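You operate a simulated robot arm through the tools that you are given. There is no shell and no other tool.

You are at the controls of a simulated robot arm. One attempt, no reset.

JOB
Fit the green dot keycap on the long pink module, then clamp the module in the clamp plate.
Fine: first clamp the module in the vice, press the keycap home on the bare stem, open the vice; lay the module in the clamp plate, then swing the yellow knob clamp shut; the yellow keycap stays on. Set down upright: long pink module.

The check looks at the end state, three seconds after you hand in, the way a careful person would. Anything else that was tipped, shoved, dropped, spilled or broken makes it a failure.

ROBOT AND FRAMES
A 6-joint arm with a two-finger parallel gripper, fixed in place. Base frame: the origin is on the floor under the middle of its stand, x ahead of it, y to its left, z up. Readings come in cm, rad, newtons and seconds.
With the tool pointing down near the work surface it reaches from about 18 to 76 cm from the base axis. Its first joint turns from -2.897 to 2.897 rad. Payload 3.91 kg.
The tool frame sits at the grasp point between the pads (the TCP): z along the fingers, y along the line on which they close. The tips reach 3 cm beyond it. Largest opening 11 cm; finger width 2, thickness 1; the body of the gripper, 4.8 by 11.2 cm, starts 5.5 cm behind the TCP.
Orientation is told as [roll, pitch, yaw] about the base's x, y, z axes, in that order, counted from this pose: with the fingers straight down and closing along the base's y, the tool's x points along the base's -x, its y along +y and its z along -z.

CONTROLS
- The arm moves only by the tool send_rows. Its argument "series" is a list of rows, each an object (a shift or turn left out is 0, a gripper value left out holds the last) with "offset": the shift along the tool's x, y, z in m, a list of three; "turn": the turn, a rotation vector about the tool's x, y, z in rad, a list of three; "gripper": the closure in counts, from 0 (fully open) to 255 (shut). In form: [{"offset": [dx, dy, dz], "turn": [ax, ay, az], "gripper": gripper}, ...]. A call has 1 to 20 rows; each row is the pose to reach, as a shift and turn from the pose commanded when the call began, along the tool's axes at that moment. Each row takes 0.2 s and may step no farther than 5 cm and 0.15 rad from the row before; otherwise, or with a gripper value out of range, the whole call is refused. Where a pose cannot be reached the arm comes as near as it can. A force on the tool above 40 N (or 10 N above the force at the start of the call, whichever is more), or a blocked arm, ends the call early, and 0.2 s more pass. Each finger travels about 4.5 cm/s and halts on what it meets, pressing with about 37 N; the grip force reading is that of the motor and also rises with nothing between the fingers. The clock runs only during rows and for 0.2 s after the last one: add rows that repeat a pose to give the fingers time. It gives the time, the measured TCP pose, the force on the tool (base axes), the opening and the grip force at its end, in the units of the frame above (readings bear some noise), with the torque about the TCP (base axes, N m) and any sound that the robot's microphone picked up, and new pictures: "views" is both (left out), scene, wrist or none.
- Cameras (640 x 400 px; columns grow to the right, rows downward): "scene" is fixed at [4.9, -64.26, 146.31]; the picture's right is [0.75, -0.67, 0.00], its down [-0.32, -0.36, -0.87] and it looks along [0.58, 0.65, -0.48] (base axes); focal length 342 px, centre (320, 200). "wrist" rides on the gripper at [7.1, 2.2, -10.7] in the tool frame; the picture's right is [-0.29, 0.96, 0.00], its down [-0.76, -0.23, -0.61] and it looks along [-0.58, -0.18, 0.79] (tool axes); focal length 243 px, centre (320, 200). There is no depth. A picture from a camera that has moved, and an enlarged one, comes with that camera's place and axes in the base frame and with its lens. The place of the scene camera against the robot may be out by one fixed shift of up to 2.5 cm in any direction.
- raise_lower(by): slides the trunk up (or, below 0, down) by that many cm; the arm rides with it, the base frame stays. It gives what a move gives, with no picture.
- enlarge(camera, box): a new picture of the part [left, top, right, bottom] of that camera's present view, enlarged. The clock stands still meanwhile.
- hand_in(): hands the job in; it is judged then, once.

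Nothing tells you positions but the pictures and the camera data. Unless the task says otherwise, let go and move clear before handing in.

The tools are called after ">>>" as name(argument=value, ...) on one line, values as JSON. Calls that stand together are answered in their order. send_rows: Moves the arm, as the interface text tells. Its arguments: {"type":"object","properties":{"series":{"type":"array"},"views":{"type":"string","enum":["both","scene","wrist","none"]}},"required":["series"]} The other tools are called the same way: raise_lower (by) moves the trunk up or down; enlarge (camera, box) takes an enlarged picture of a part of a camera's view; hand_in () hands the job in.

At the start:

```text
time: 0.0
eef_pos: [35.05, 20.4, 116.36]
tool_rot: [-0.001, -0.001, 0.0]
force: [0.3, 0.4, 0.2]
moment: [0.0, 0.01, -0.02]
gripper_width: 10.99
finger_force: 0.1
trunk travel left (down, up): [-47.5, 11.5]
```

scene: 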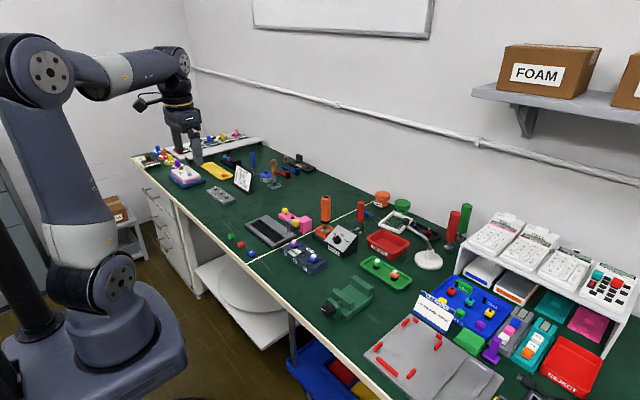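
wrist: 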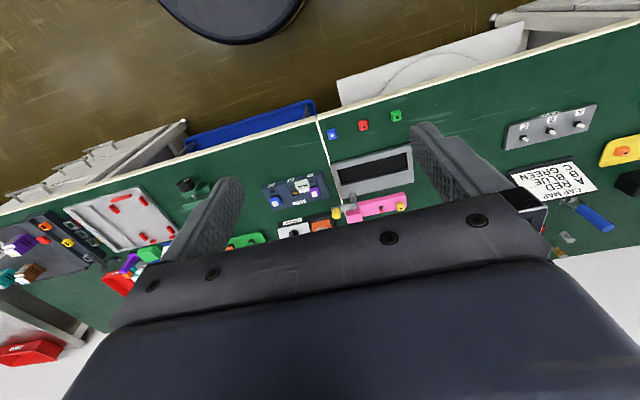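

I see a long bench with many small parts: a long pink module near the middle beside a grey plate with a dark recess, a green vice, and keycaps near the front edge. I'll look closer before moving.

>>> enlarge(camera="scene", box=[220, 180, 380, 280])

>>> enlarge(camera="scene", box=[130, 130, 290, 230])

>>> enlarge(camera="scene", box=[310, 240, 470, 340])

>>> enlarge(camera="scene", box=[420, 260, 620, 400])

>>> enlarge(camera="wrist", box=[240, 90, 440, 240])

```text
4.00 times, centred on (300, 230) of scene
camera zoom: at [4.9, -64.26, 146.31], right [0.75, -0.67, 0.0], down [-0.32, -0.36, -0.87], along [0.58, 0.65, -0.48], focal length 1369 px, centre (400, 80)
```

zoom: 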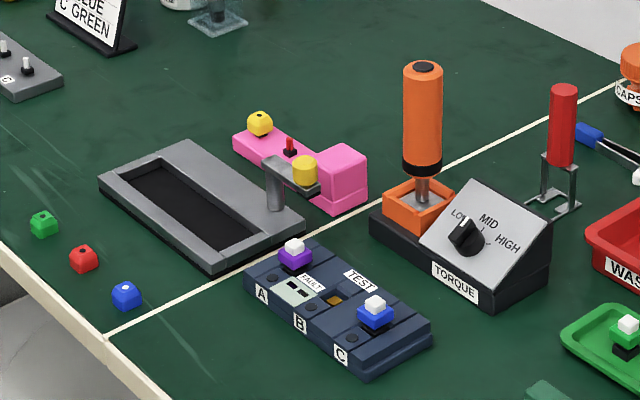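

```text
4.00 times, centred on (210, 180) of scene
camera zoom: at [4.9, -64.26, 146.31], right [0.75, -0.67, 0.0], down [-0.32, -0.36, -0.87], along [0.58, 0.65, -0.48], focal length 1369 px, centre (760, 280)
```

zoom: 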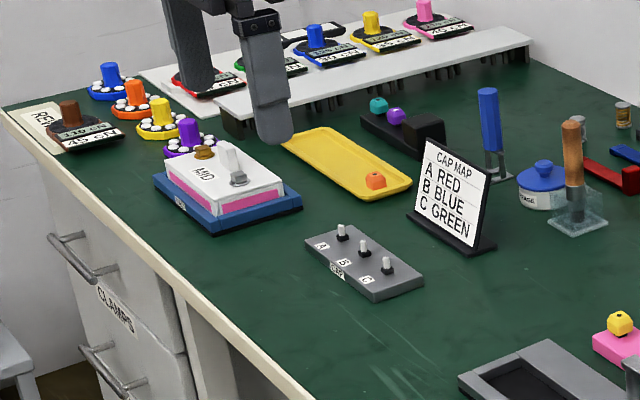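

```text
4.00 times, centred on (390, 290) of scene
camera zoom: at [4.9, -64.26, 146.31], right [0.75, -0.67, 0.0], down [-0.32, -0.36, -0.87], along [0.58, 0.65, -0.48], focal length 1369 px, centre (40, -160)
```

zoom: 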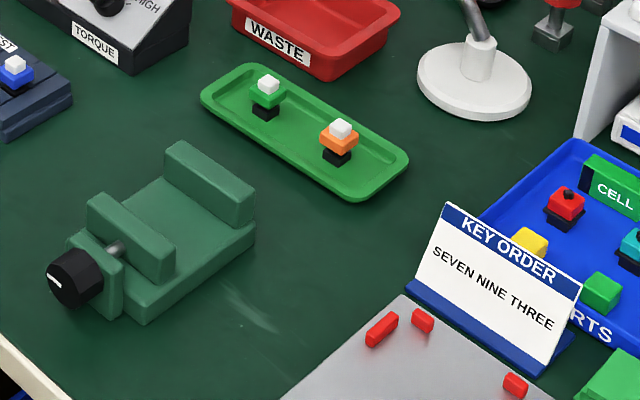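

```text
2.86 times, centred on (520, 330) of scene
camera zoom: at [4.9, -64.26, 146.31], right [0.75, -0.67, 0.0], down [-0.32, -0.36, -0.87], along [0.58, 0.65, -0.48], focal length 978 px, centre (-251, -171)
```

zoom: 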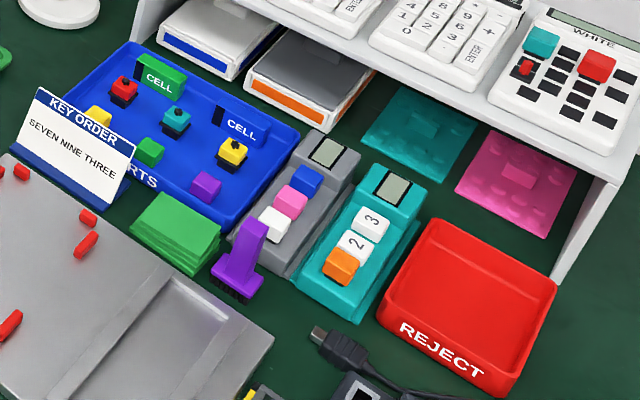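

```text
2.67 times, centred on (340, 165) of wrist
camera zoom: at [27.99, 22.54, 127.17], right [0.29, 0.96, 0.0], down [0.76, -0.23, 0.61], along [0.58, -0.18, -0.79], focal length 647 px, centre (267, 293)
```

zoom: 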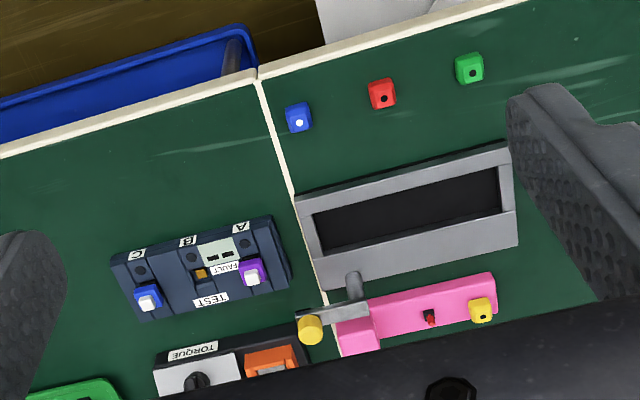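

The loose green, red and blue keycaps lie near the front edge at about x=48. The pink module is around (69, 24), the clamp plate around (60, 26) and the vice around (54, -18), with the bench top at about z=76. I'll move lower over the module for a closer look.

>>> send_rows(series=[{"offset": [-0.025, 0.0095, 0.03]}, {"offset": [-0.05, 0.019, 0.06]}, {"offset": [-0.075, 0.0285, 0.09]}, {"offset": [-0.1, 0.038, 0.12]}, {"offset": [-0.125, 0.0475, 0.15]}, {"offset": [-0.15, 0.057, 0.18]}, {"offset": [-0.175, 0.0665, 0.21]}, {"offset": [-0.2, 0.076, 0.24]}, {"offset": [-0.2, 0.076, 0.24]}], views="both")

```text
time: 2.0
eef_pos: [55.19, 27.94, 92.35]
tool_rot: [0.0, 0.001, 0.002]
force: [-0.4, 0.6, -0.2]
moment: [-0.01, 0.01, -0.02]
gripper_width: 11.0
finger_force: 0.1
trunk travel left (down, up): [-47.5, 11.5]
camera wrist: at [48.09, 30.18, 103.11], right [0.29, 0.96, 0.0], down [0.76, -0.23, 0.61], along [0.58, -0.18, -0.79], focal length 243 px, centre (320, 200)
```

scene: 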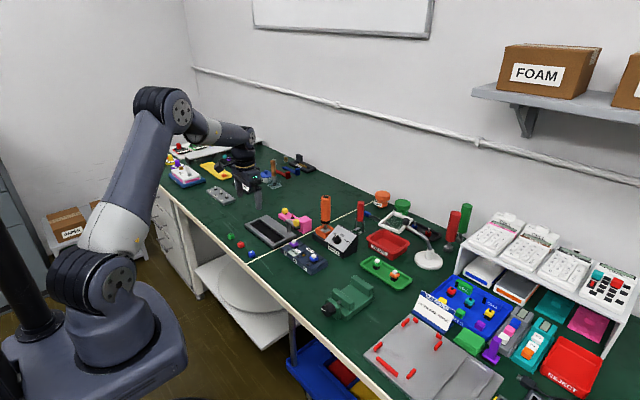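
wrist: 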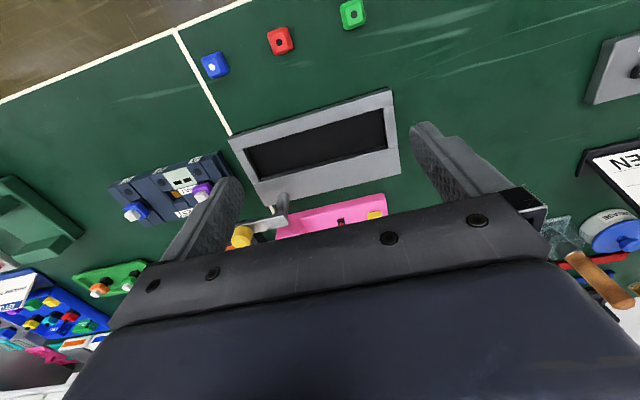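

The gripper body hides the far half of the wrist picture, so I'll zoom in on what shows now and then pick better viewpoints.

>>> enlarge(camera="wrist", box=[200, 80, 420, 250])

>>> enlarge(camera="scene", box=[240, 190, 330, 260])

>>> enlarge(camera="scene", box=[310, 260, 390, 325])

>>> enlarge(camera="scene", box=[220, 225, 270, 265])

```text
2.35 times, centred on (310, 165) of wrist
camera zoom: at [48.09, 30.18, 103.11], right [0.29, 0.96, 0.0], down [0.76, -0.23, 0.61], along [0.58, -0.18, -0.79], focal length 571 px, centre (344, 282)
```

zoom: 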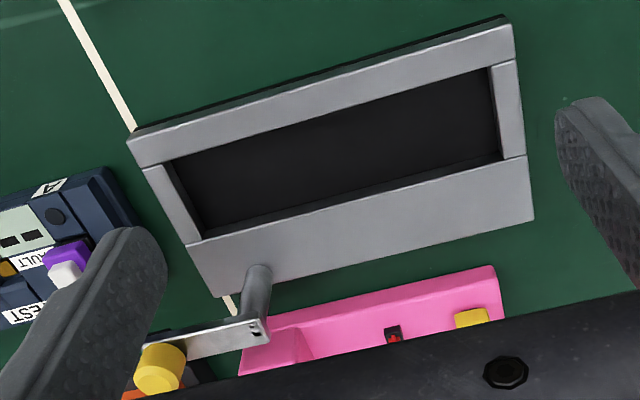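

```text
5.71 times, centred on (285, 225) of scene
camera zoom: at [4.9, -64.26, 146.31], right [0.75, -0.67, 0.0], down [-0.32, -0.36, -0.87], along [0.58, 0.65, -0.48], focal length 1956 px, centre (520, 57)
```

zoom: 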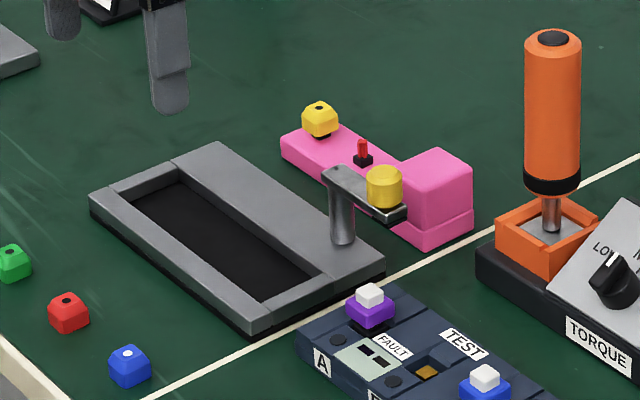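

```text
6.15 times, centred on (350, 292) of scene
camera zoom: at [4.9, -64.26, 146.31], right [0.75, -0.67, 0.0], down [-0.32, -0.36, -0.87], along [0.58, 0.65, -0.48], focal length 2107 px, centre (135, -369)
```

zoom: 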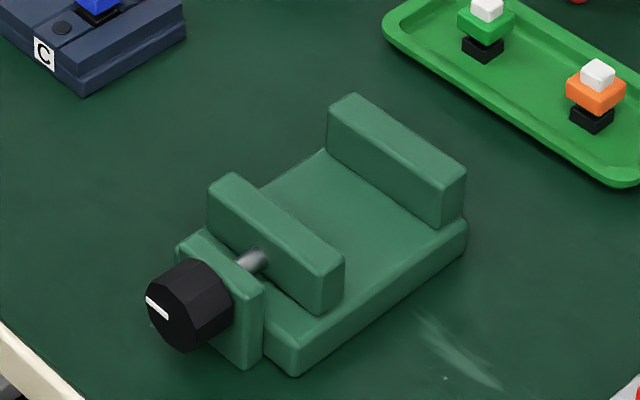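

```text
10.00 times, centred on (245, 245) of scene
camera zoom: at [4.9, -64.26, 146.31], right [0.75, -0.67, 0.0], down [-0.32, -0.36, -0.87], along [0.58, 0.65, -0.48], focal length 3424 px, centre (1070, -250)
```

zoom: 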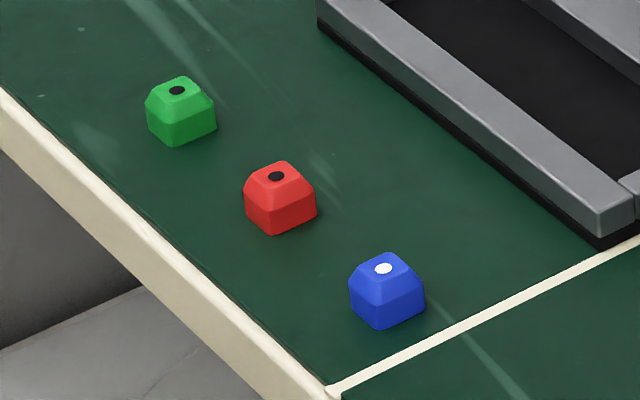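

I have rough positions and next need heights, especially the clamp arm against the module's block. I'll tilt the tool forward so the wrist camera sees the plate and module from a low angle.

>>> send_rows(series=[{"offset": [-0.002, -0.008, 0.02], "turn": [0, -0.125, 0]}, {"offset": [-0.004, -0.015, 0.04], "turn": [0, -0.25, 0]}, {"offset": [-0.006, -0.023, 0.06], "turn": [0, -0.375, 0]}, {"offset": [-0.008, -0.03, 0.08], "turn": [0, -0.5, 0]}, {"offset": [-0.008, -0.03, 0.08], "turn": [0, -0.5, 0]}], views="wrist")

>>> enlarge(camera="wrist", box=[200, 60, 460, 240])

```text
time: 3.2
eef_pos: [56.01, 24.93, 84.3]
tool_rot: [0.0, -0.502, 0.003]
force: [-0.2, 0.3, -0.3]
moment: [-0.02, 0.02, -0.01]
gripper_width: 11.03
finger_force: 0.1
trunk travel left (down, up): [-47.5, 11.5]
camera wrist: at [44.54, 27.12, 90.39], right [0.25, 0.96, 0.14], down [0.38, -0.23, 0.9], along [0.89, -0.17, -0.42], focal length 243 px, centre (320, 200)
```

wrist: 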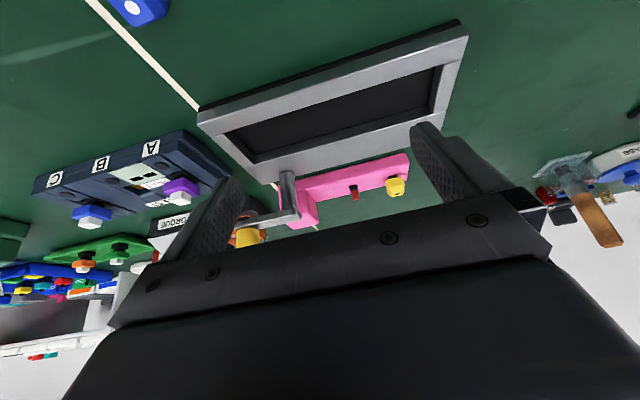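

```text
2.22 times, centred on (330, 150) of wrist
camera zoom: at [44.54, 27.12, 90.39], right [0.25, 0.96, 0.14], down [0.38, -0.23, 0.9], along [0.89, -0.17, -0.42], focal length 539 px, centre (298, 311)
```

zoom: 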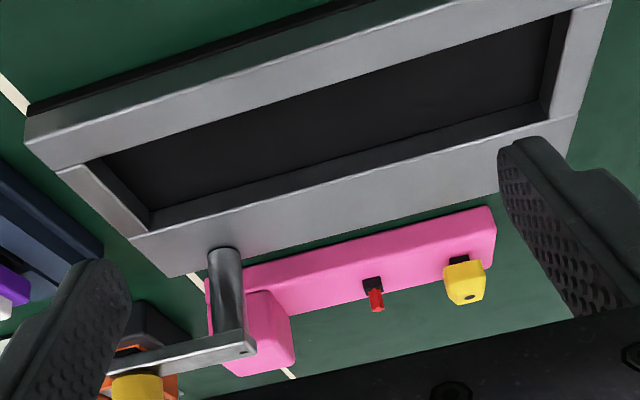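

>>> enlarge(camera="wrist", box=[255, 150, 345, 235])

>>> enlarge(camera="wrist", box=[330, 140, 420, 210])

>>> enlarge(camera="scene", box=[255, 195, 325, 250])

```text
4.71 times, centred on (300, 192) of wrist
camera zoom: at [44.54, 27.12, 90.39], right [0.25, 0.96, 0.14], down [0.38, -0.23, 0.9], along [0.89, -0.17, -0.42], focal length 1142 px, centre (414, 235)
```

zoom: 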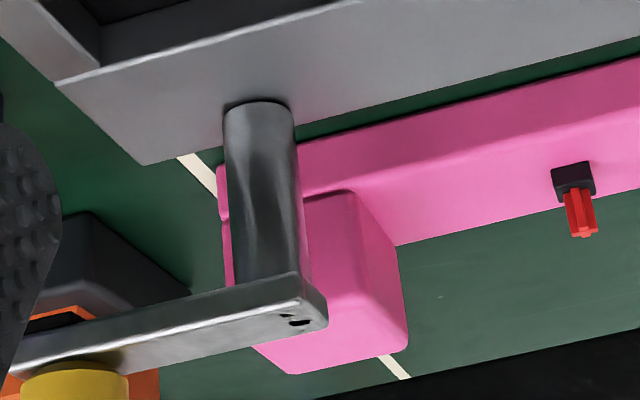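

```text
5.71 times, centred on (375, 175) of wrist
camera zoom: at [44.54, 27.12, 90.39], right [0.25, 0.96, 0.14], down [0.38, -0.23, 0.9], along [0.89, -0.17, -0.42], focal length 1386 px, centre (6, 343)
```

zoom: 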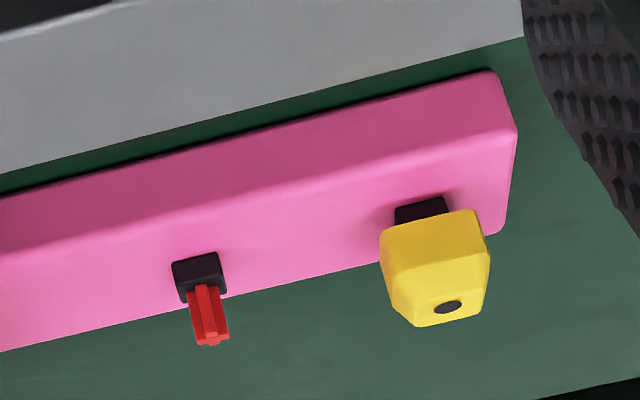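

```text
7.27 times, centred on (290, 222) of scene
camera zoom: at [4.9, -64.26, 146.31], right [0.75, -0.67, 0.0], down [-0.32, -0.36, -0.87], along [0.58, 0.65, -0.48], focal length 2490 px, centre (538, 36)
```

zoom: 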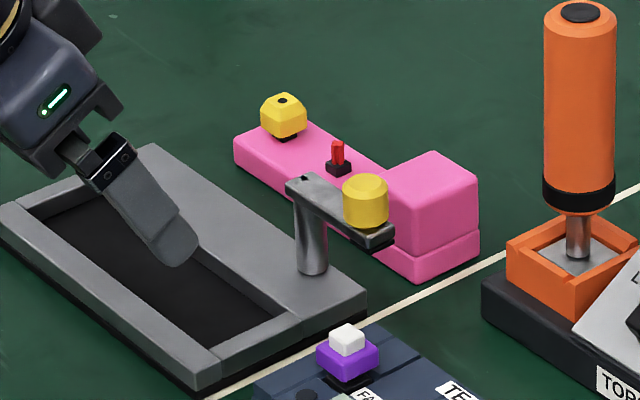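

The clamp arm's underside (about z 81.4) sits just above the block top (about 80.7). So the module goes into the recess in its present orientation, with the block under the clamp arm. Next I'll look closely at the vice.

>>> send_rows(series=[{"offset": [-0.003, 0, -0.027], "turn": [0, 0.125, 0]}, {"offset": [-0.0064, 0, -0.0535], "turn": [0, 0.25, 0]}, {"offset": [-0.01, 0, -0.08], "turn": [0, 0.375, 0]}, {"offset": [-0.0128, 0, -0.107], "turn": [0, 0.502, 0]}, {"offset": [-0.0128, 0, -0.107], "turn": [0, 0.502, 0]}], views="none")

>>> send_rows(series=[{"offset": [0.004, -0.04, 0]}, {"offset": [0.008, -0.08, 0]}, {"offset": [0.012, -0.12, 0]}, {"offset": [0.016, -0.16, 0]}, {"offset": [0.02, -0.2, 0]}, {"offset": [0.02, -0.24, 0]}, {"offset": [0.02, -0.28, 0]}, {"offset": [0.02, -0.32, 0]}, {"offset": [0.02, -0.36, 0]}, {"offset": [0.02, -0.38, 0]}, {"offset": [0.02, -0.38, 0]}], views="both")

>>> enlarge(camera="wrist", box=[220, 50, 420, 200])

```text
time: 4.4
eef_pos: [52.01, 25.08, 94.58]
tool_rot: [0.0, 0.004, 0.002]
force: [0.2, -1.1, 0.1]
moment: [0.01, 0.02, 0.01]
gripper_width: 11.0
finger_force: 0.0
trunk travel left (down, up): [-47.5, 11.5]
```

```text
time: 6.8
eef_pos: [49.91, -12.95, 94.48]
tool_rot: [0.001, 0.001, 0.003]
force: [-0.4, -1.4, -1.4]
moment: [0.01, 0.01, 0.02]
gripper_width: 11.01
finger_force: 0.1
trunk travel left (down, up): [-47.5, 11.5]
camera wrist: at [42.8, -10.88, 105.17], right [0.29, 0.96, 0.0], down [0.76, -0.23, 0.61], along [0.58, -0.18, -0.8], focal length 243 px, centre (320, 200)
```

scene: 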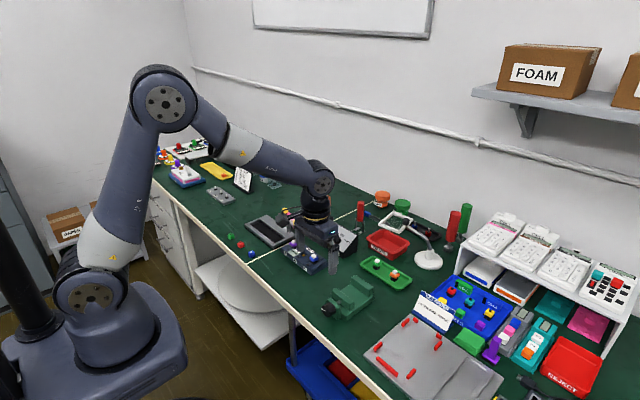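
wrist: 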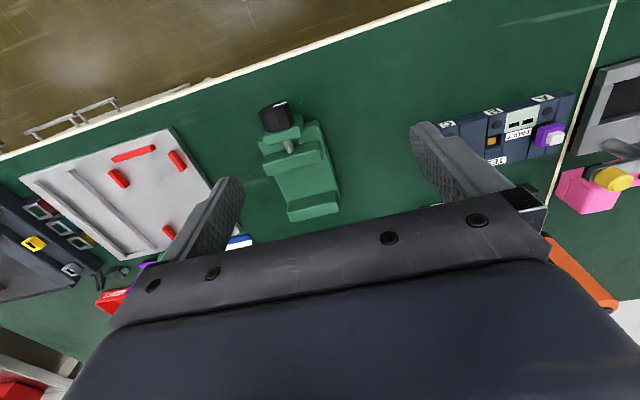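

```text
2.67 times, centred on (320, 125) of wrist
camera zoom: at [42.8, -10.88, 105.17], right [0.29, 0.96, 0.0], down [0.76, -0.23, 0.61], along [0.58, -0.18, -0.8], focal length 647 px, centre (320, 400)
```

zoom: 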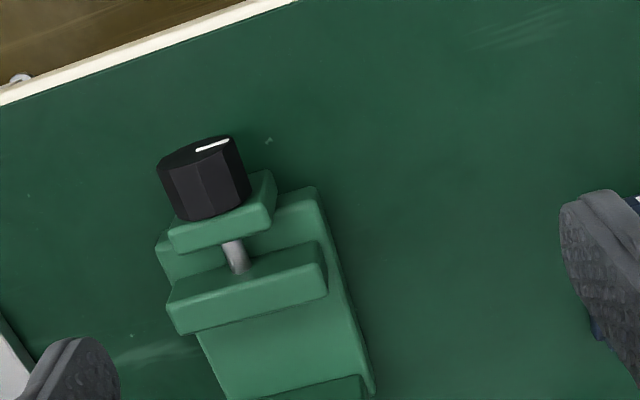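

The vice axis runs along x with its knob facing the robot at about (49.9, -17.9). The jaw gap is about 6 cm, from x=54.6 to 60.6. I'll touch the empty bench gently with closed fingers to get its exact height.

>>> send_rows(series=[{"offset": [0, 0.03, 0.02], "gripper": 255}, {"offset": [0, 0.06, 0.04], "gripper": 255}, {"offset": [0, 0.07, 0.08], "gripper": 255}, {"offset": [0, 0.07, 0.11], "gripper": 255}, {"offset": [0, 0.07, 0.135], "gripper": 255}, {"offset": [0, 0.07, 0.135], "gripper": 255}, {"offset": [0, 0.07, 0.135], "gripper": 255}], views="wrist")

```text
time: 8.4
eef_pos: [49.93, -5.88, 80.94]
tool_rot: [0.0, 0.001, 0.001]
force: [0.8, -0.9, -0.7]
moment: [-0.03, 0.01, 0.0]
gripper_width: 0.0
finger_force: 31.8
trunk travel left (down, up): [-47.5, 11.5]
camera wrist: at [42.77, -3.8, 91.72], right [0.29, 0.96, 0.0], down [0.76, -0.23, 0.61], along [0.58, -0.18, -0.8], focal length 243 px, centre (320, 200)
```

wrist: 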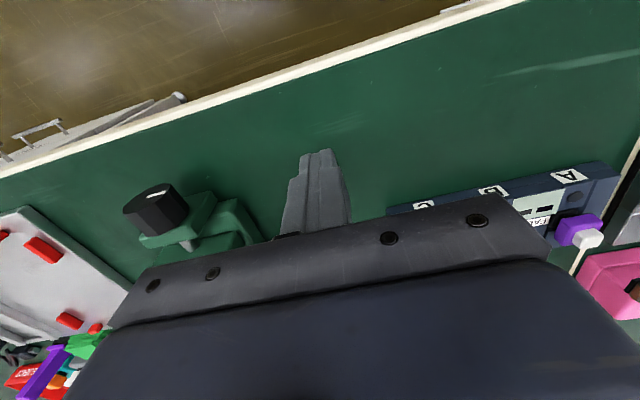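

>>> send_rows(series=[{"offset": [0, 0, 0.005]}, {"offset": [0, 0, 0.008]}, {"offset": [0, 0, 0.01]}, {"offset": [0, 0, 0.012]}, {"offset": [0, 0, 0.014]}, {"offset": [0, 0, 0.016]}, {"offset": [0, 0, 0.018]}, {"offset": [0, 0, 0.02]}, {"offset": [0, 0, 0.022]}, {"offset": [0, 0, 0.024]}, {"offset": [0, 0, 0.026]}, {"offset": [0, 0, 0.028]}, {"offset": [0, 0, 0.03]}], views="none")

```text
time: 11.2
eef_pos: [49.89, -6.06, 78.05]
tool_rot: [-0.002, 0.0, 0.0]
force: [-1.7, -0.2, 9.0]
moment: [-0.03, -0.02, 0.03]
gripper_width: 0.01
finger_force: 37.0
trunk travel left (down, up): [-47.5, 11.5]
```

>>> send_rows(series=[{"offset": [0, 0, -0.001]}, {"offset": [0, 0, -0.001]}], views="none")

>>> send_rows(series=[{"offset": [0, 0, -0.05], "gripper": 0}, {"offset": [0, 0, -0.1], "gripper": 0}, {"offset": [0, 0, -0.12], "gripper": 0}, {"offset": [0, 0, -0.12], "gripper": 0}, {"offset": [0, 0, -0.12], "gripper": 0}, {"offset": [0, 0, -0.12], "gripper": 0}], views="none")

```text
time: 11.8
eef_pos: [49.93, -6.0, 77.96]
tool_rot: [-0.001, 0.001, 0.001]
force: [-0.4, -0.1, 0.1]
moment: [0.0, 0.02, 0.0]
gripper_width: 0.01
finger_force: 37.2
trunk travel left (down, up): [-47.5, 11.5]
```

```text
time: 13.2
eef_pos: [50.05, -6.01, 90.08]
tool_rot: [0.0, 0.002, 0.001]
force: [-0.4, -0.7, -0.8]
moment: [0.0, -0.01, -0.02]
gripper_width: 11.0
finger_force: 0.2
trunk travel left (down, up): [-47.5, 11.5]
```

The bench top is at z=75.0, since the tips touched with the TCP at 78.0. Next I'll take a low frontal view of the vice.

>>> send_rows(series=[{"offset": [0.01, -0.03, 0.0], "turn": [0, -0.125, 0]}, {"offset": [0.02, -0.06, 0.0], "turn": [0, -0.25, 0]}, {"offset": [0.03, -0.09, 0.0], "turn": [0, -0.375, 0]}, {"offset": [0.04, -0.11, 0.01], "turn": [0, -0.5, 0]}, {"offset": [0.04, -0.11, 0.01], "turn": [0, -0.5, 0]}], views="wrist")

>>> enlarge(camera="wrist", box=[220, 30, 420, 200])

```text
time: 14.4
eef_pos: [46.01, -16.99, 88.93]
tool_rot: [0.001, -0.498, 0.001]
force: [0.3, -0.6, 0.8]
moment: [-0.02, -0.02, 0.01]
gripper_width: 11.0
finger_force: 0.1
trunk travel left (down, up): [-47.5, 11.5]
camera wrist: at [34.54, -14.9, 94.97], right [0.26, 0.96, 0.14], down [0.38, -0.23, 0.9], along [0.89, -0.18, -0.42], focal length 243 px, centre (320, 200)
```

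wrist: 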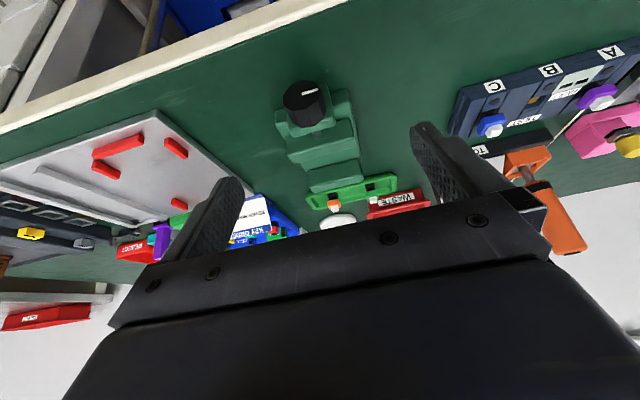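

```text
2.35 times, centred on (320, 115) of wrist
camera zoom: at [34.54, -14.9, 94.97], right [0.26, 0.96, 0.14], down [0.38, -0.23, 0.9], along [0.89, -0.18, -0.42], focal length 571 px, centre (320, 400)
```

zoom: 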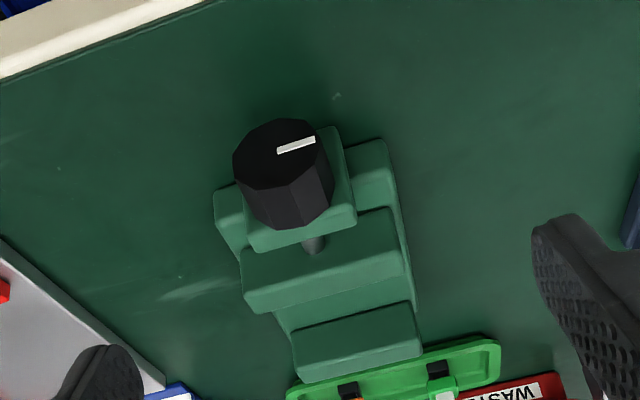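

>>> enlarge(camera="wrist", box=[270, 70, 380, 200])

>>> enlarge(camera="scene", box=[305, 255, 395, 330])

```text
3.08 times, centred on (325, 135) of wrist
camera zoom: at [34.54, -14.9, 94.97], right [0.26, 0.96, 0.14], down [0.38, -0.23, 0.9], along [0.89, -0.18, -0.42], focal length 746 px, centre (305, 400)
```

zoom: 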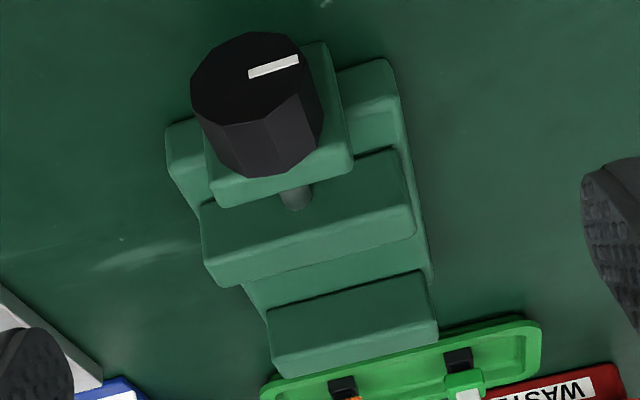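

```text
5.33 times, centred on (350, 292) of scene
camera zoom: at [4.9, -64.26, 146.31], right [0.75, -0.67, 0.0], down [-0.32, -0.36, -0.87], along [0.58, 0.65, -0.48], focal length 1826 px, centre (160, -293)
```

zoom: 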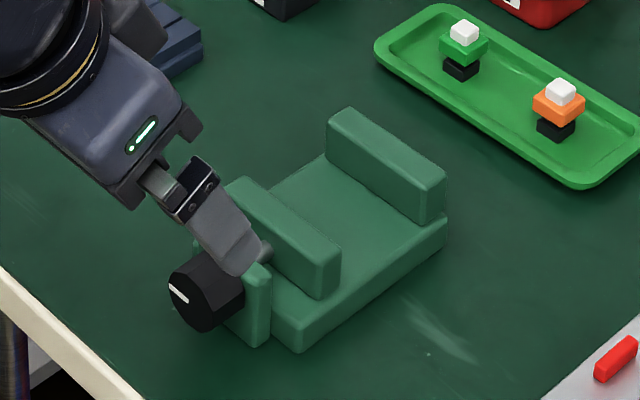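

The vice jaw tops are at z≈80.3, the bed at about 77.4, and the gap runs from x≈55.7 to 61.0. The module is about 4.4 wide at x≈70.1–74.5 and y≈16.9–32.9. I'll now move above the module's end block to check alignment, with the fingers part-closed to clear the bare stem.

>>> send_rows(series=[{"offset": [-0.0182, 0.034, -0.0083], "turn": [0, 0.1, 0]}, {"offset": [-0.0364, 0.068, -0.0166], "turn": [0, 0.2, 0]}, {"offset": [-0.0546, 0.102, -0.0249], "turn": [0, 0.3, 0]}, {"offset": [-0.0728, 0.136, -0.0332], "turn": [0, 0.4, 0]}, {"offset": [-0.091, 0.17, -0.0414], "turn": [0, 0.499, 0]}, {"offset": [-0.091, 0.17, -0.0414], "turn": [0, 0.499, 0]}], views="none")

>>> send_rows(series=[{"offset": [0, 0.04, 0], "gripper": 85}, {"offset": [0, 0.08, 0], "gripper": 85}, {"offset": [0, 0.12, 0], "gripper": 85}, {"offset": [0, 0.16, 0], "gripper": 85}, {"offset": [-0.03, 0.1875, 0]}, {"offset": [-0.07, 0.1875, 0]}, {"offset": [-0.11, 0.1875, 0.005]}, {"offset": [-0.15, 0.1875, 0.01]}, {"offset": [-0.18, 0.1875, 0.015]}, {"offset": [-0.203, 0.1875, 0.02]}, {"offset": [-0.203, 0.1875, 0.02]}], views="both")

>>> enlarge(camera="wrist", box=[200, 50, 440, 210])

```text
time: 15.8
eef_pos: [52.0, -0.07, 97.04]
tool_rot: [-0.001, 0.002, -0.001]
force: [-0.1, 1.0, -0.1]
moment: [-0.04, 0.02, 0.02]
gripper_width: 10.98
finger_force: 0.1
trunk travel left (down, up): [-47.5, 11.5]
```

```text
time: 18.2
eef_pos: [72.17, 18.83, 94.87]
tool_rot: [0.0, 0.001, 0.002]
force: [0.7, 0.1, -0.5]
moment: [-0.01, 0.02, 0.01]
gripper_width: 7.32
finger_force: 0.0
trunk travel left (down, up): [-47.5, 11.5]
camera wrist: at [65.07, 20.94, 105.64], right [0.29, 0.96, 0.0], down [0.76, -0.23, 0.61], along [0.58, -0.18, -0.8], focal length 243 px, centre (320, 200)
```

scene: 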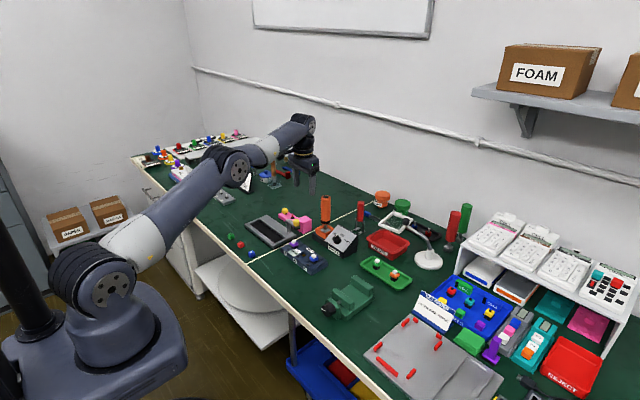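
wrist: 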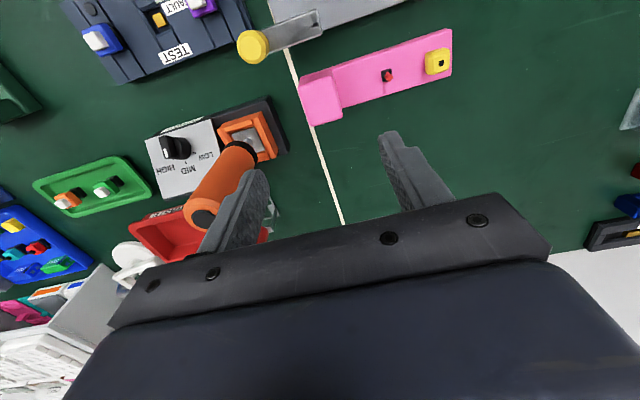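

```text
2.50 times, centred on (320, 130) of wrist
camera zoom: at [65.07, 20.94, 105.64], right [0.29, 0.96, 0.0], down [0.76, -0.23, 0.61], along [0.58, -0.18, -0.8], focal length 606 px, centre (320, 375)
```

zoom: 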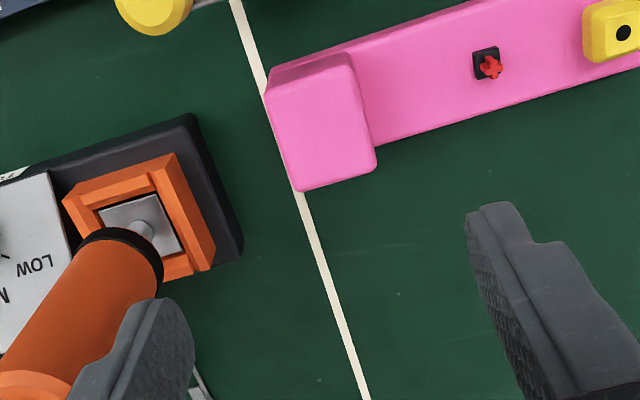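

I have a clear top view: the block spans x≈69.9–74.05 and y≈17.3–20.8, and the fingers clear the torque box. I'll centre on it, descend and grip the block along y.

>>> send_rows(series=[{"offset": [0.002, 0.002, 0.03]}, {"offset": [0.002, 0.002, 0.07]}, {"offset": [0.002, 0.002, 0.1]}, {"offset": [0.002, 0.002, 0.12]}, {"offset": [0.002, 0.002, 0.135]}, {"offset": [0.002, 0.002, 0.145]}, {"offset": [0.002, 0.002, 0.145]}], views="both")

>>> enlarge(camera="wrist", box=[200, 50, 440, 210])

>>> enlarge(camera="scene", box=[255, 180, 345, 250])

```text
time: 19.8
eef_pos: [71.99, 18.98, 80.51]
tool_rot: [0.001, 0.001, 0.0]
force: [-0.4, 0.0, -0.1]
moment: [0.0, 0.01, -0.02]
gripper_width: 7.33
finger_force: 0.0
trunk travel left (down, up): [-47.5, 11.5]
camera wrist: at [64.9, 21.12, 91.21], right [0.29, 0.96, 0.0], down [0.76, -0.23, 0.61], along [0.58, -0.18, -0.79], focal length 243 px, centre (320, 200)
```

scene: 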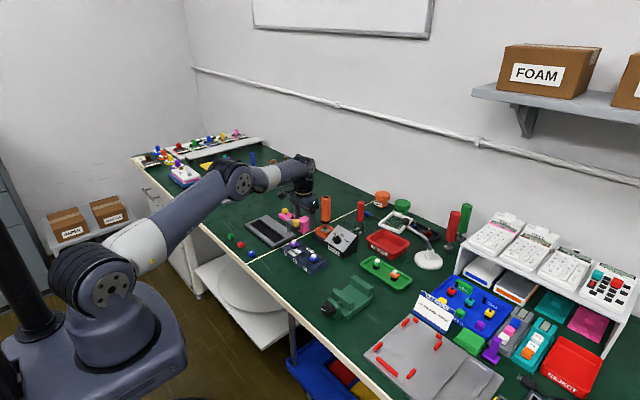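
wrist: 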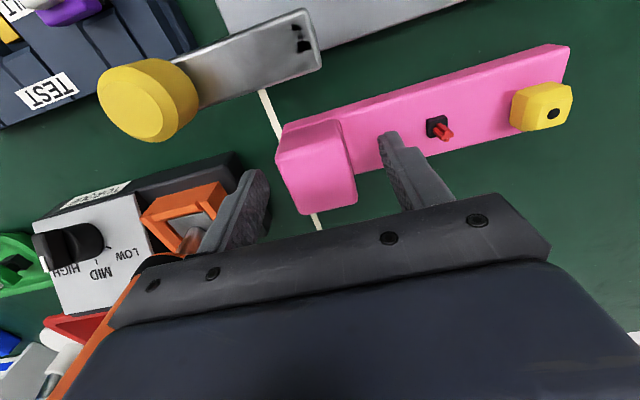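

```text
2.50 times, centred on (320, 130) of wrist
camera zoom: at [64.9, 21.12, 91.21], right [0.29, 0.96, 0.0], down [0.76, -0.23, 0.61], along [0.58, -0.18, -0.79], focal length 606 px, centre (320, 375)
```

zoom: 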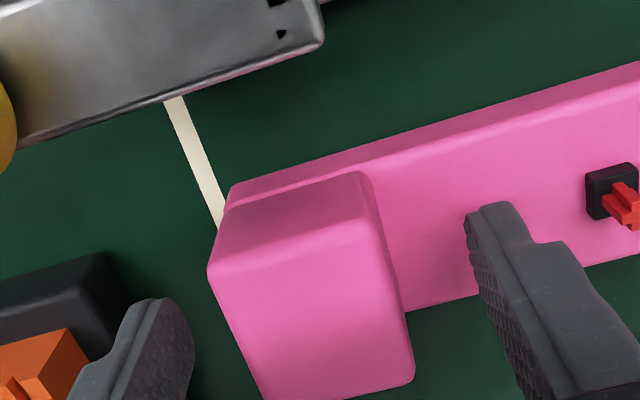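

```text
5.71 times, centred on (300, 215) of scene
camera zoom: at [4.9, -64.26, 146.31], right [0.75, -0.67, 0.0], down [-0.32, -0.36, -0.87], along [0.58, 0.65, -0.48], focal length 1956 px, centre (434, 114)
```

zoom: 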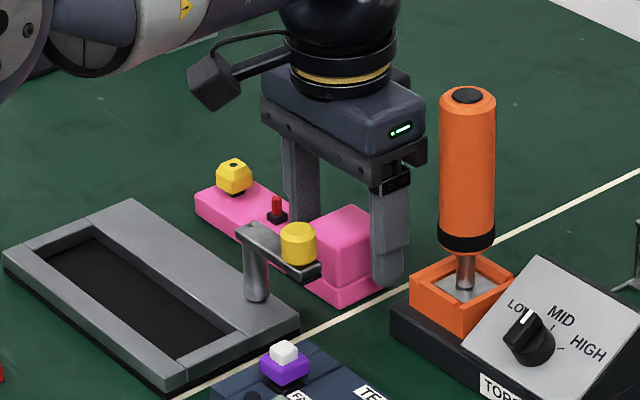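

The fingers straddle the block evenly. I'll lower slightly and close on it.

>>> send_rows(series=[{"offset": [0, 0, 0.003]}, {"offset": [0, 0, 0.003], "gripper": 255}, {"offset": [0, 0, 0.003], "gripper": 255}, {"offset": [0, 0, 0.003], "gripper": 255}, {"offset": [0, 0, 0.003], "gripper": 255}, {"offset": [0, 0, 0.003], "gripper": 255}, {"offset": [0, 0, 0.003], "gripper": 255}], views="wrist")

```text
time: 21.4
eef_pos: [71.99, 18.98, 80.2]
tool_rot: [0.001, 0.002, 0.0]
force: [-0.3, -1.3, 0.5]
moment: [0.0, -0.02, 0.01]
gripper_width: 3.73
finger_force: 37.1
trunk travel left (down, up): [-47.5, 11.5]
camera wrist: at [64.88, 21.11, 90.92], right [0.29, 0.96, 0.0], down [0.76, -0.23, 0.61], along [0.58, -0.18, -0.79], focal length 243 px, centre (320, 200)
```

wrist: 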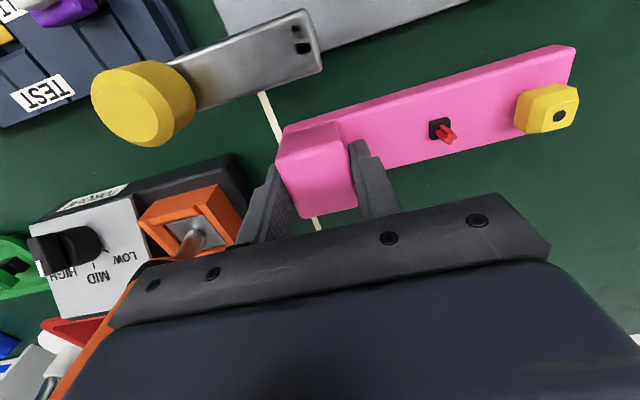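

The block is gripped at 3.7 cm with full force. I'll lift a little and check that the module stays level.

>>> send_rows(series=[{"offset": [0, 0, -0.01]}, {"offset": [0, 0, -0.025]}, {"offset": [0, 0, -0.045]}, {"offset": [0, 0, -0.07]}, {"offset": [0, 0, -0.1]}, {"offset": [0, 0, -0.1]}], views="both")

>>> enlarge(camera="scene", box=[245, 150, 345, 230])

```text
time: 22.8
eef_pos: [72.04, 18.94, 90.16]
tool_rot: [-0.001, 0.002, 0.0]
force: [-0.2, 0.5, -0.8]
moment: [-0.11, 0.01, 0.0]
gripper_width: 3.74
finger_force: 37.2
trunk travel left (down, up): [-47.5, 11.5]
camera wrist: at [64.87, 21.08, 100.96], right [0.29, 0.96, 0.0], down [0.76, -0.23, 0.61], along [0.58, -0.18, -0.79], focal length 243 px, centre (320, 200)
```

scene: 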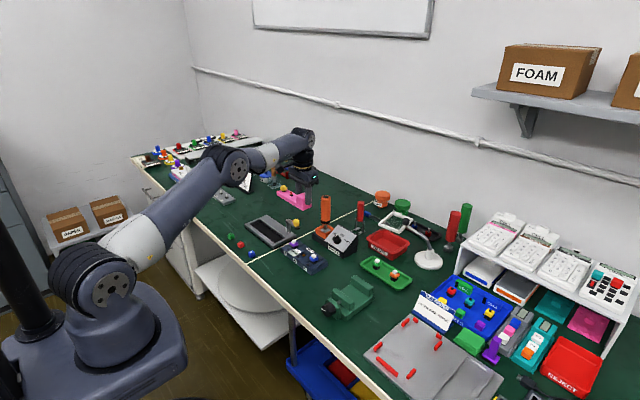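
wrist: 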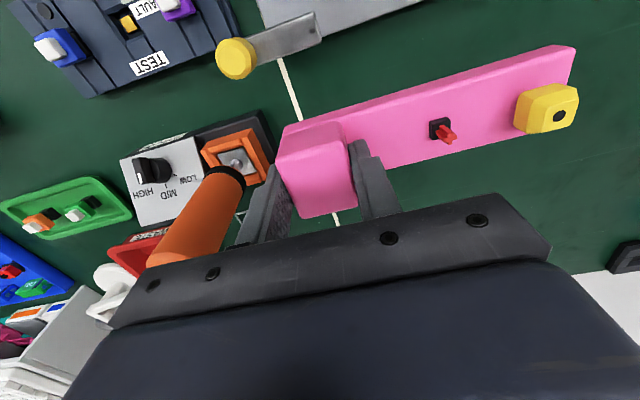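

```text
5.00 times, centred on (295, 190) of scene
camera zoom: at [4.9, -64.26, 146.31], right [0.75, -0.67, 0.0], down [-0.32, -0.36, -0.87], along [0.58, 0.65, -0.48], focal length 1712 px, centre (445, 250)
```

zoom: 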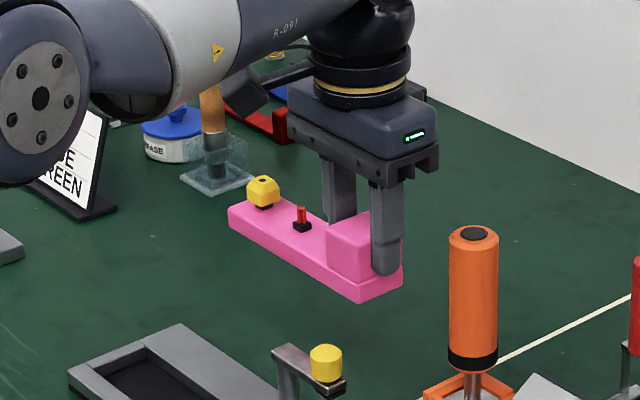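

The module came up level with no slip. I'll carry it back over the plate at a safe height and across to above the vice.

>>> send_rows(series=[{"offset": [0.02, 0, -0.03]}, {"offset": [0.055, 0, -0.05]}, {"offset": [0.095, 0, -0.05]}, {"offset": [0.134, 0, -0.05]}, {"offset": [0.134, -0.04, -0.05]}, {"offset": [0.134, -0.085, -0.05]}, {"offset": [0.134, -0.13, -0.05]}, {"offset": [0.134, -0.175, -0.05]}, {"offset": [0.134, -0.22, -0.05]}, {"offset": [0.134, -0.265, -0.05]}, {"offset": [0.134, -0.31, -0.05]}, {"offset": [0.134, -0.355, -0.05]}, {"offset": [0.134, -0.395, -0.05]}, {"offset": [0.134, -0.4295, -0.05]}, {"offset": [0.134, -0.4295, -0.05]}, {"offset": [0.134, -0.4295, -0.05]}], views="both")

>>> enlarge(camera="wrist", box=[220, 20, 460, 220])

>>> enlarge(camera="scene", box=[300, 220, 410, 330])

```text
time: 26.2
eef_pos: [58.78, -23.87, 95.36]
tool_rot: [0.001, 0.002, 0.001]
force: [-0.2, -0.1, -1.7]
moment: [-0.05, 0.02, -0.03]
gripper_width: 3.75
finger_force: 36.8
trunk travel left (down, up): [-47.5, 11.5]
camera wrist: at [51.56, -21.72, 106.02], right [0.29, 0.96, 0.0], down [0.76, -0.23, 0.61], along [0.58, -0.18, -0.79], focal length 243 px, centre (320, 200)
```

scene: 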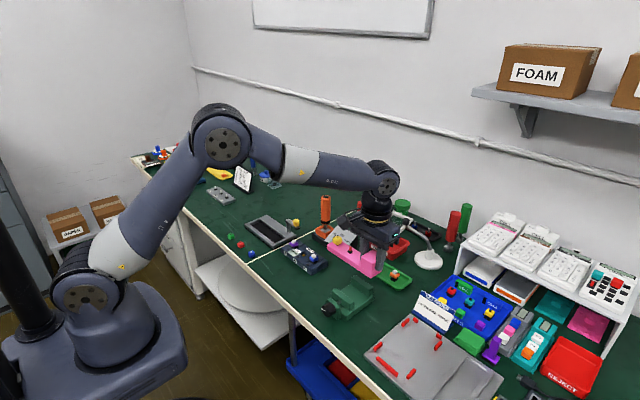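
wrist: 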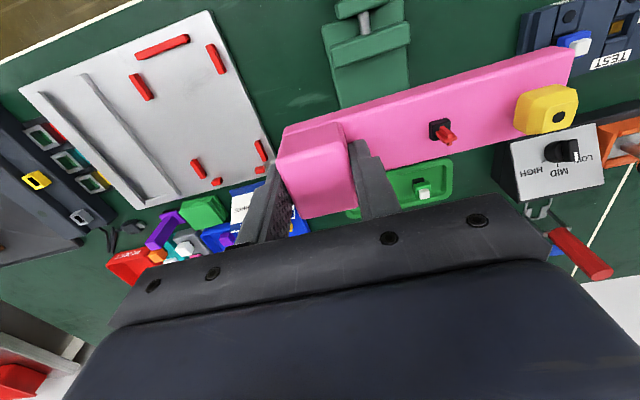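

```text
2.00 times, centred on (340, 120) of wrist
camera zoom: at [51.56, -21.72, 106.02], right [0.29, 0.96, 0.0], down [0.76, -0.23, 0.61], along [0.58, -0.18, -0.79], focal length 485 px, centre (280, 360)
```

zoom: 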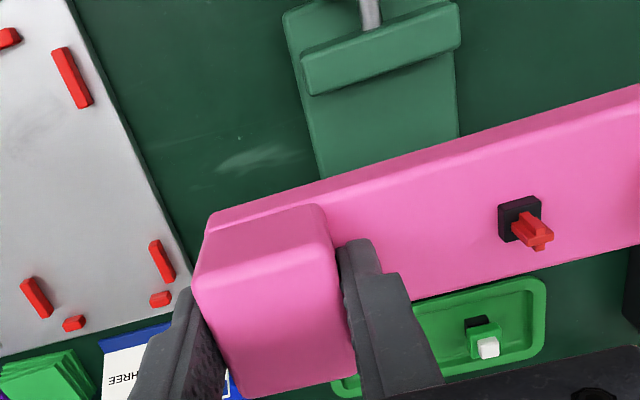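

```text
3.64 times, centred on (355, 275) of scene
camera zoom: at [4.9, -64.26, 146.31], right [0.75, -0.67, 0.0], down [-0.32, -0.36, -0.87], along [0.58, 0.65, -0.48], focal length 1245 px, centre (193, -73)
```

zoom: 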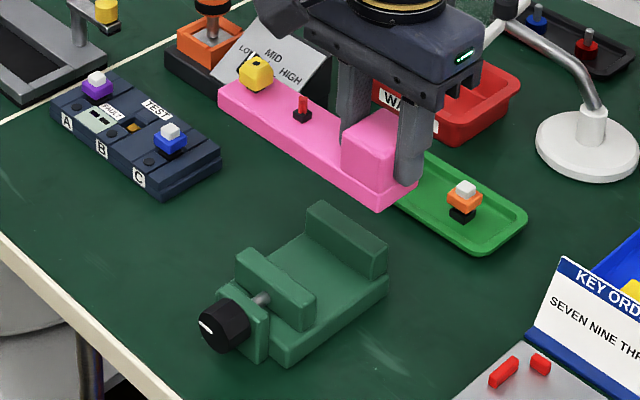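

The module is above the vice and the gap centre is at x≈58.3. I'll shift to centre it and come down to just above the jaws to check.

>>> send_rows(series=[{"offset": [0.0044, 0, 0.03]}, {"offset": [0.0044, 0, 0.06]}, {"offset": [0.0044, 0, 0.085]}, {"offset": [0.0044, 0, 0.085]}], views="wrist")

>>> enlarge(camera="scene", box=[310, 240, 410, 330])

>>> enlarge(camera="wrist", box=[240, 0, 460, 180])

```text
time: 27.2
eef_pos: [58.15, -24.02, 86.72]
tool_rot: [0.001, 0.003, 0.0]
force: [0.3, -0.2, -0.3]
moment: [-0.08, 0.0, 0.02]
gripper_width: 3.76
finger_force: 36.5
trunk travel left (down, up): [-47.5, 11.5]
camera wrist: at [51.05, -21.91, 97.42], right [0.29, 0.96, 0.0], down [0.76, -0.23, 0.61], along [0.58, -0.18, -0.79], focal length 243 px, centre (320, 200)
```

wrist: 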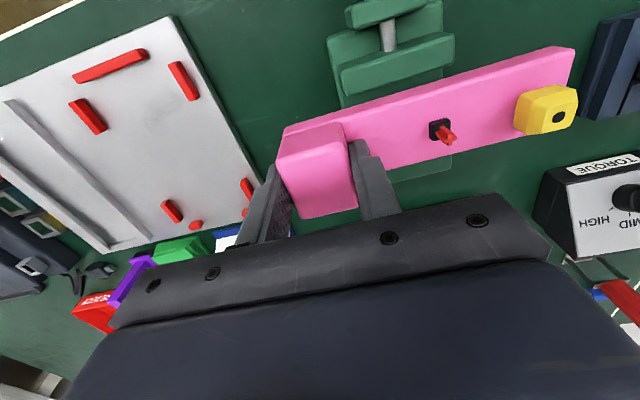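

```text
4.44 times, centred on (360, 285) of scene
camera zoom: at [4.9, -64.26, 146.31], right [0.75, -0.67, 0.0], down [-0.32, -0.36, -0.87], along [0.58, 0.65, -0.48], focal length 1522 px, centre (142, -178)
```

zoom: 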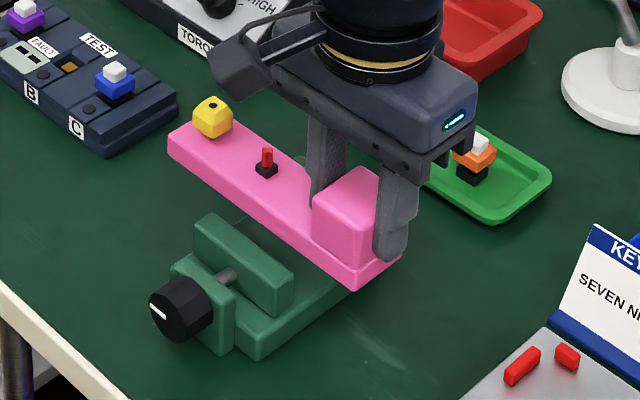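

```text
2.22 times, centred on (350, 90) of wrist
camera zoom: at [51.05, -21.91, 97.42], right [0.29, 0.96, 0.0], down [0.76, -0.23, 0.61], along [0.58, -0.18, -0.79], focal length 539 px, centre (253, 444)
```

zoom: 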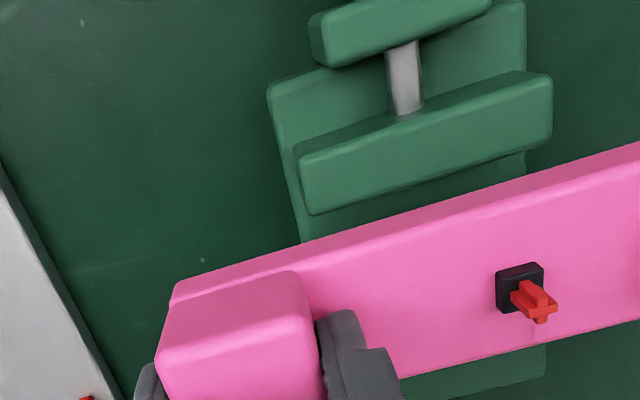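

The moving jaw's inner face is at x=55.7 and the fixed jaw's at about 61. I'll nudge +1.5 mm in x and lower the module between the jaws.

>>> send_rows(series=[{"offset": [-0.0015, 0, 0.005]}, {"offset": [-0.0015, 0, 0.01]}, {"offset": [-0.0015, 0, 0.015]}, {"offset": [-0.0015, 0, 0.02]}, {"offset": [-0.0015, 0, 0.025]}, {"offset": [-0.0015, 0, 0.03]}, {"offset": [-0.0015, 0, 0.03]}], views="wrist")

>>> enlarge(camera="scene", box=[310, 240, 410, 330])

>>> enlarge(camera="wrist", box=[240, 0, 460, 180])

```text
time: 28.8
eef_pos: [58.31, -23.96, 83.7]
tool_rot: [0.0, 0.002, -0.001]
force: [0.6, -0.8, -0.7]
moment: [-0.11, -0.01, -0.04]
gripper_width: 3.78
finger_force: 37.3
trunk travel left (down, up): [-47.5, 11.5]
camera wrist: at [51.25, -21.83, 94.4], right [0.29, 0.96, 0.0], down [0.76, -0.23, 0.61], along [0.58, -0.18, -0.79], focal length 243 px, centre (320, 200)
```

wrist: 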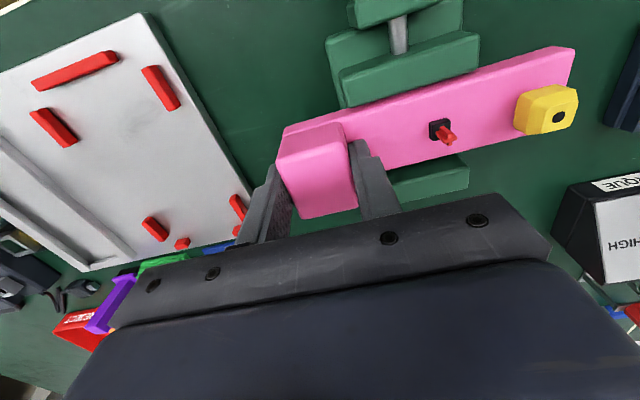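

```text
4.44 times, centred on (360, 285) of scene
camera zoom: at [4.9, -64.26, 146.31], right [0.75, -0.67, 0.0], down [-0.32, -0.36, -0.87], along [0.58, 0.65, -0.48], focal length 1522 px, centre (142, -178)
```

zoom: 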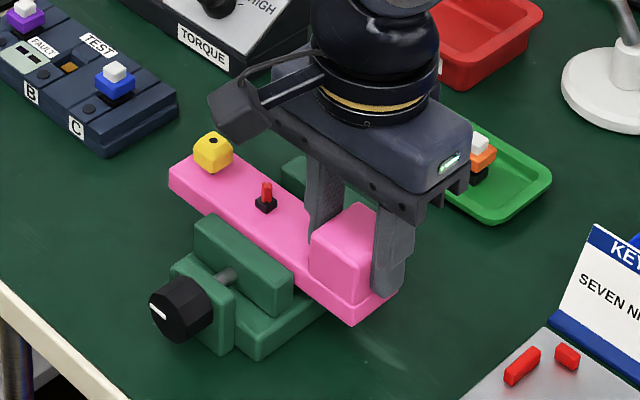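

```text
2.22 times, centred on (350, 90) of wrist
camera zoom: at [51.25, -21.83, 94.4], right [0.29, 0.96, 0.0], down [0.76, -0.23, 0.61], along [0.58, -0.18, -0.79], focal length 539 px, centre (253, 444)
```

zoom: 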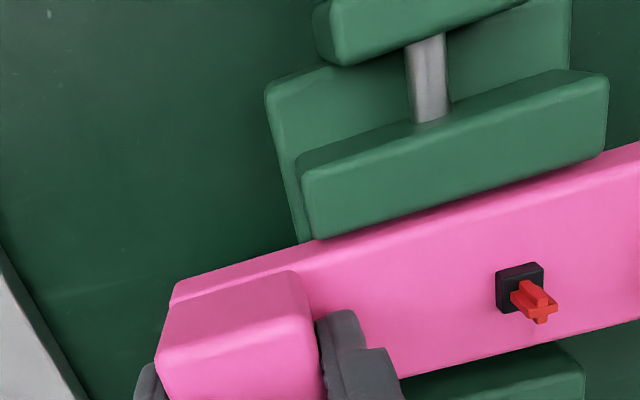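

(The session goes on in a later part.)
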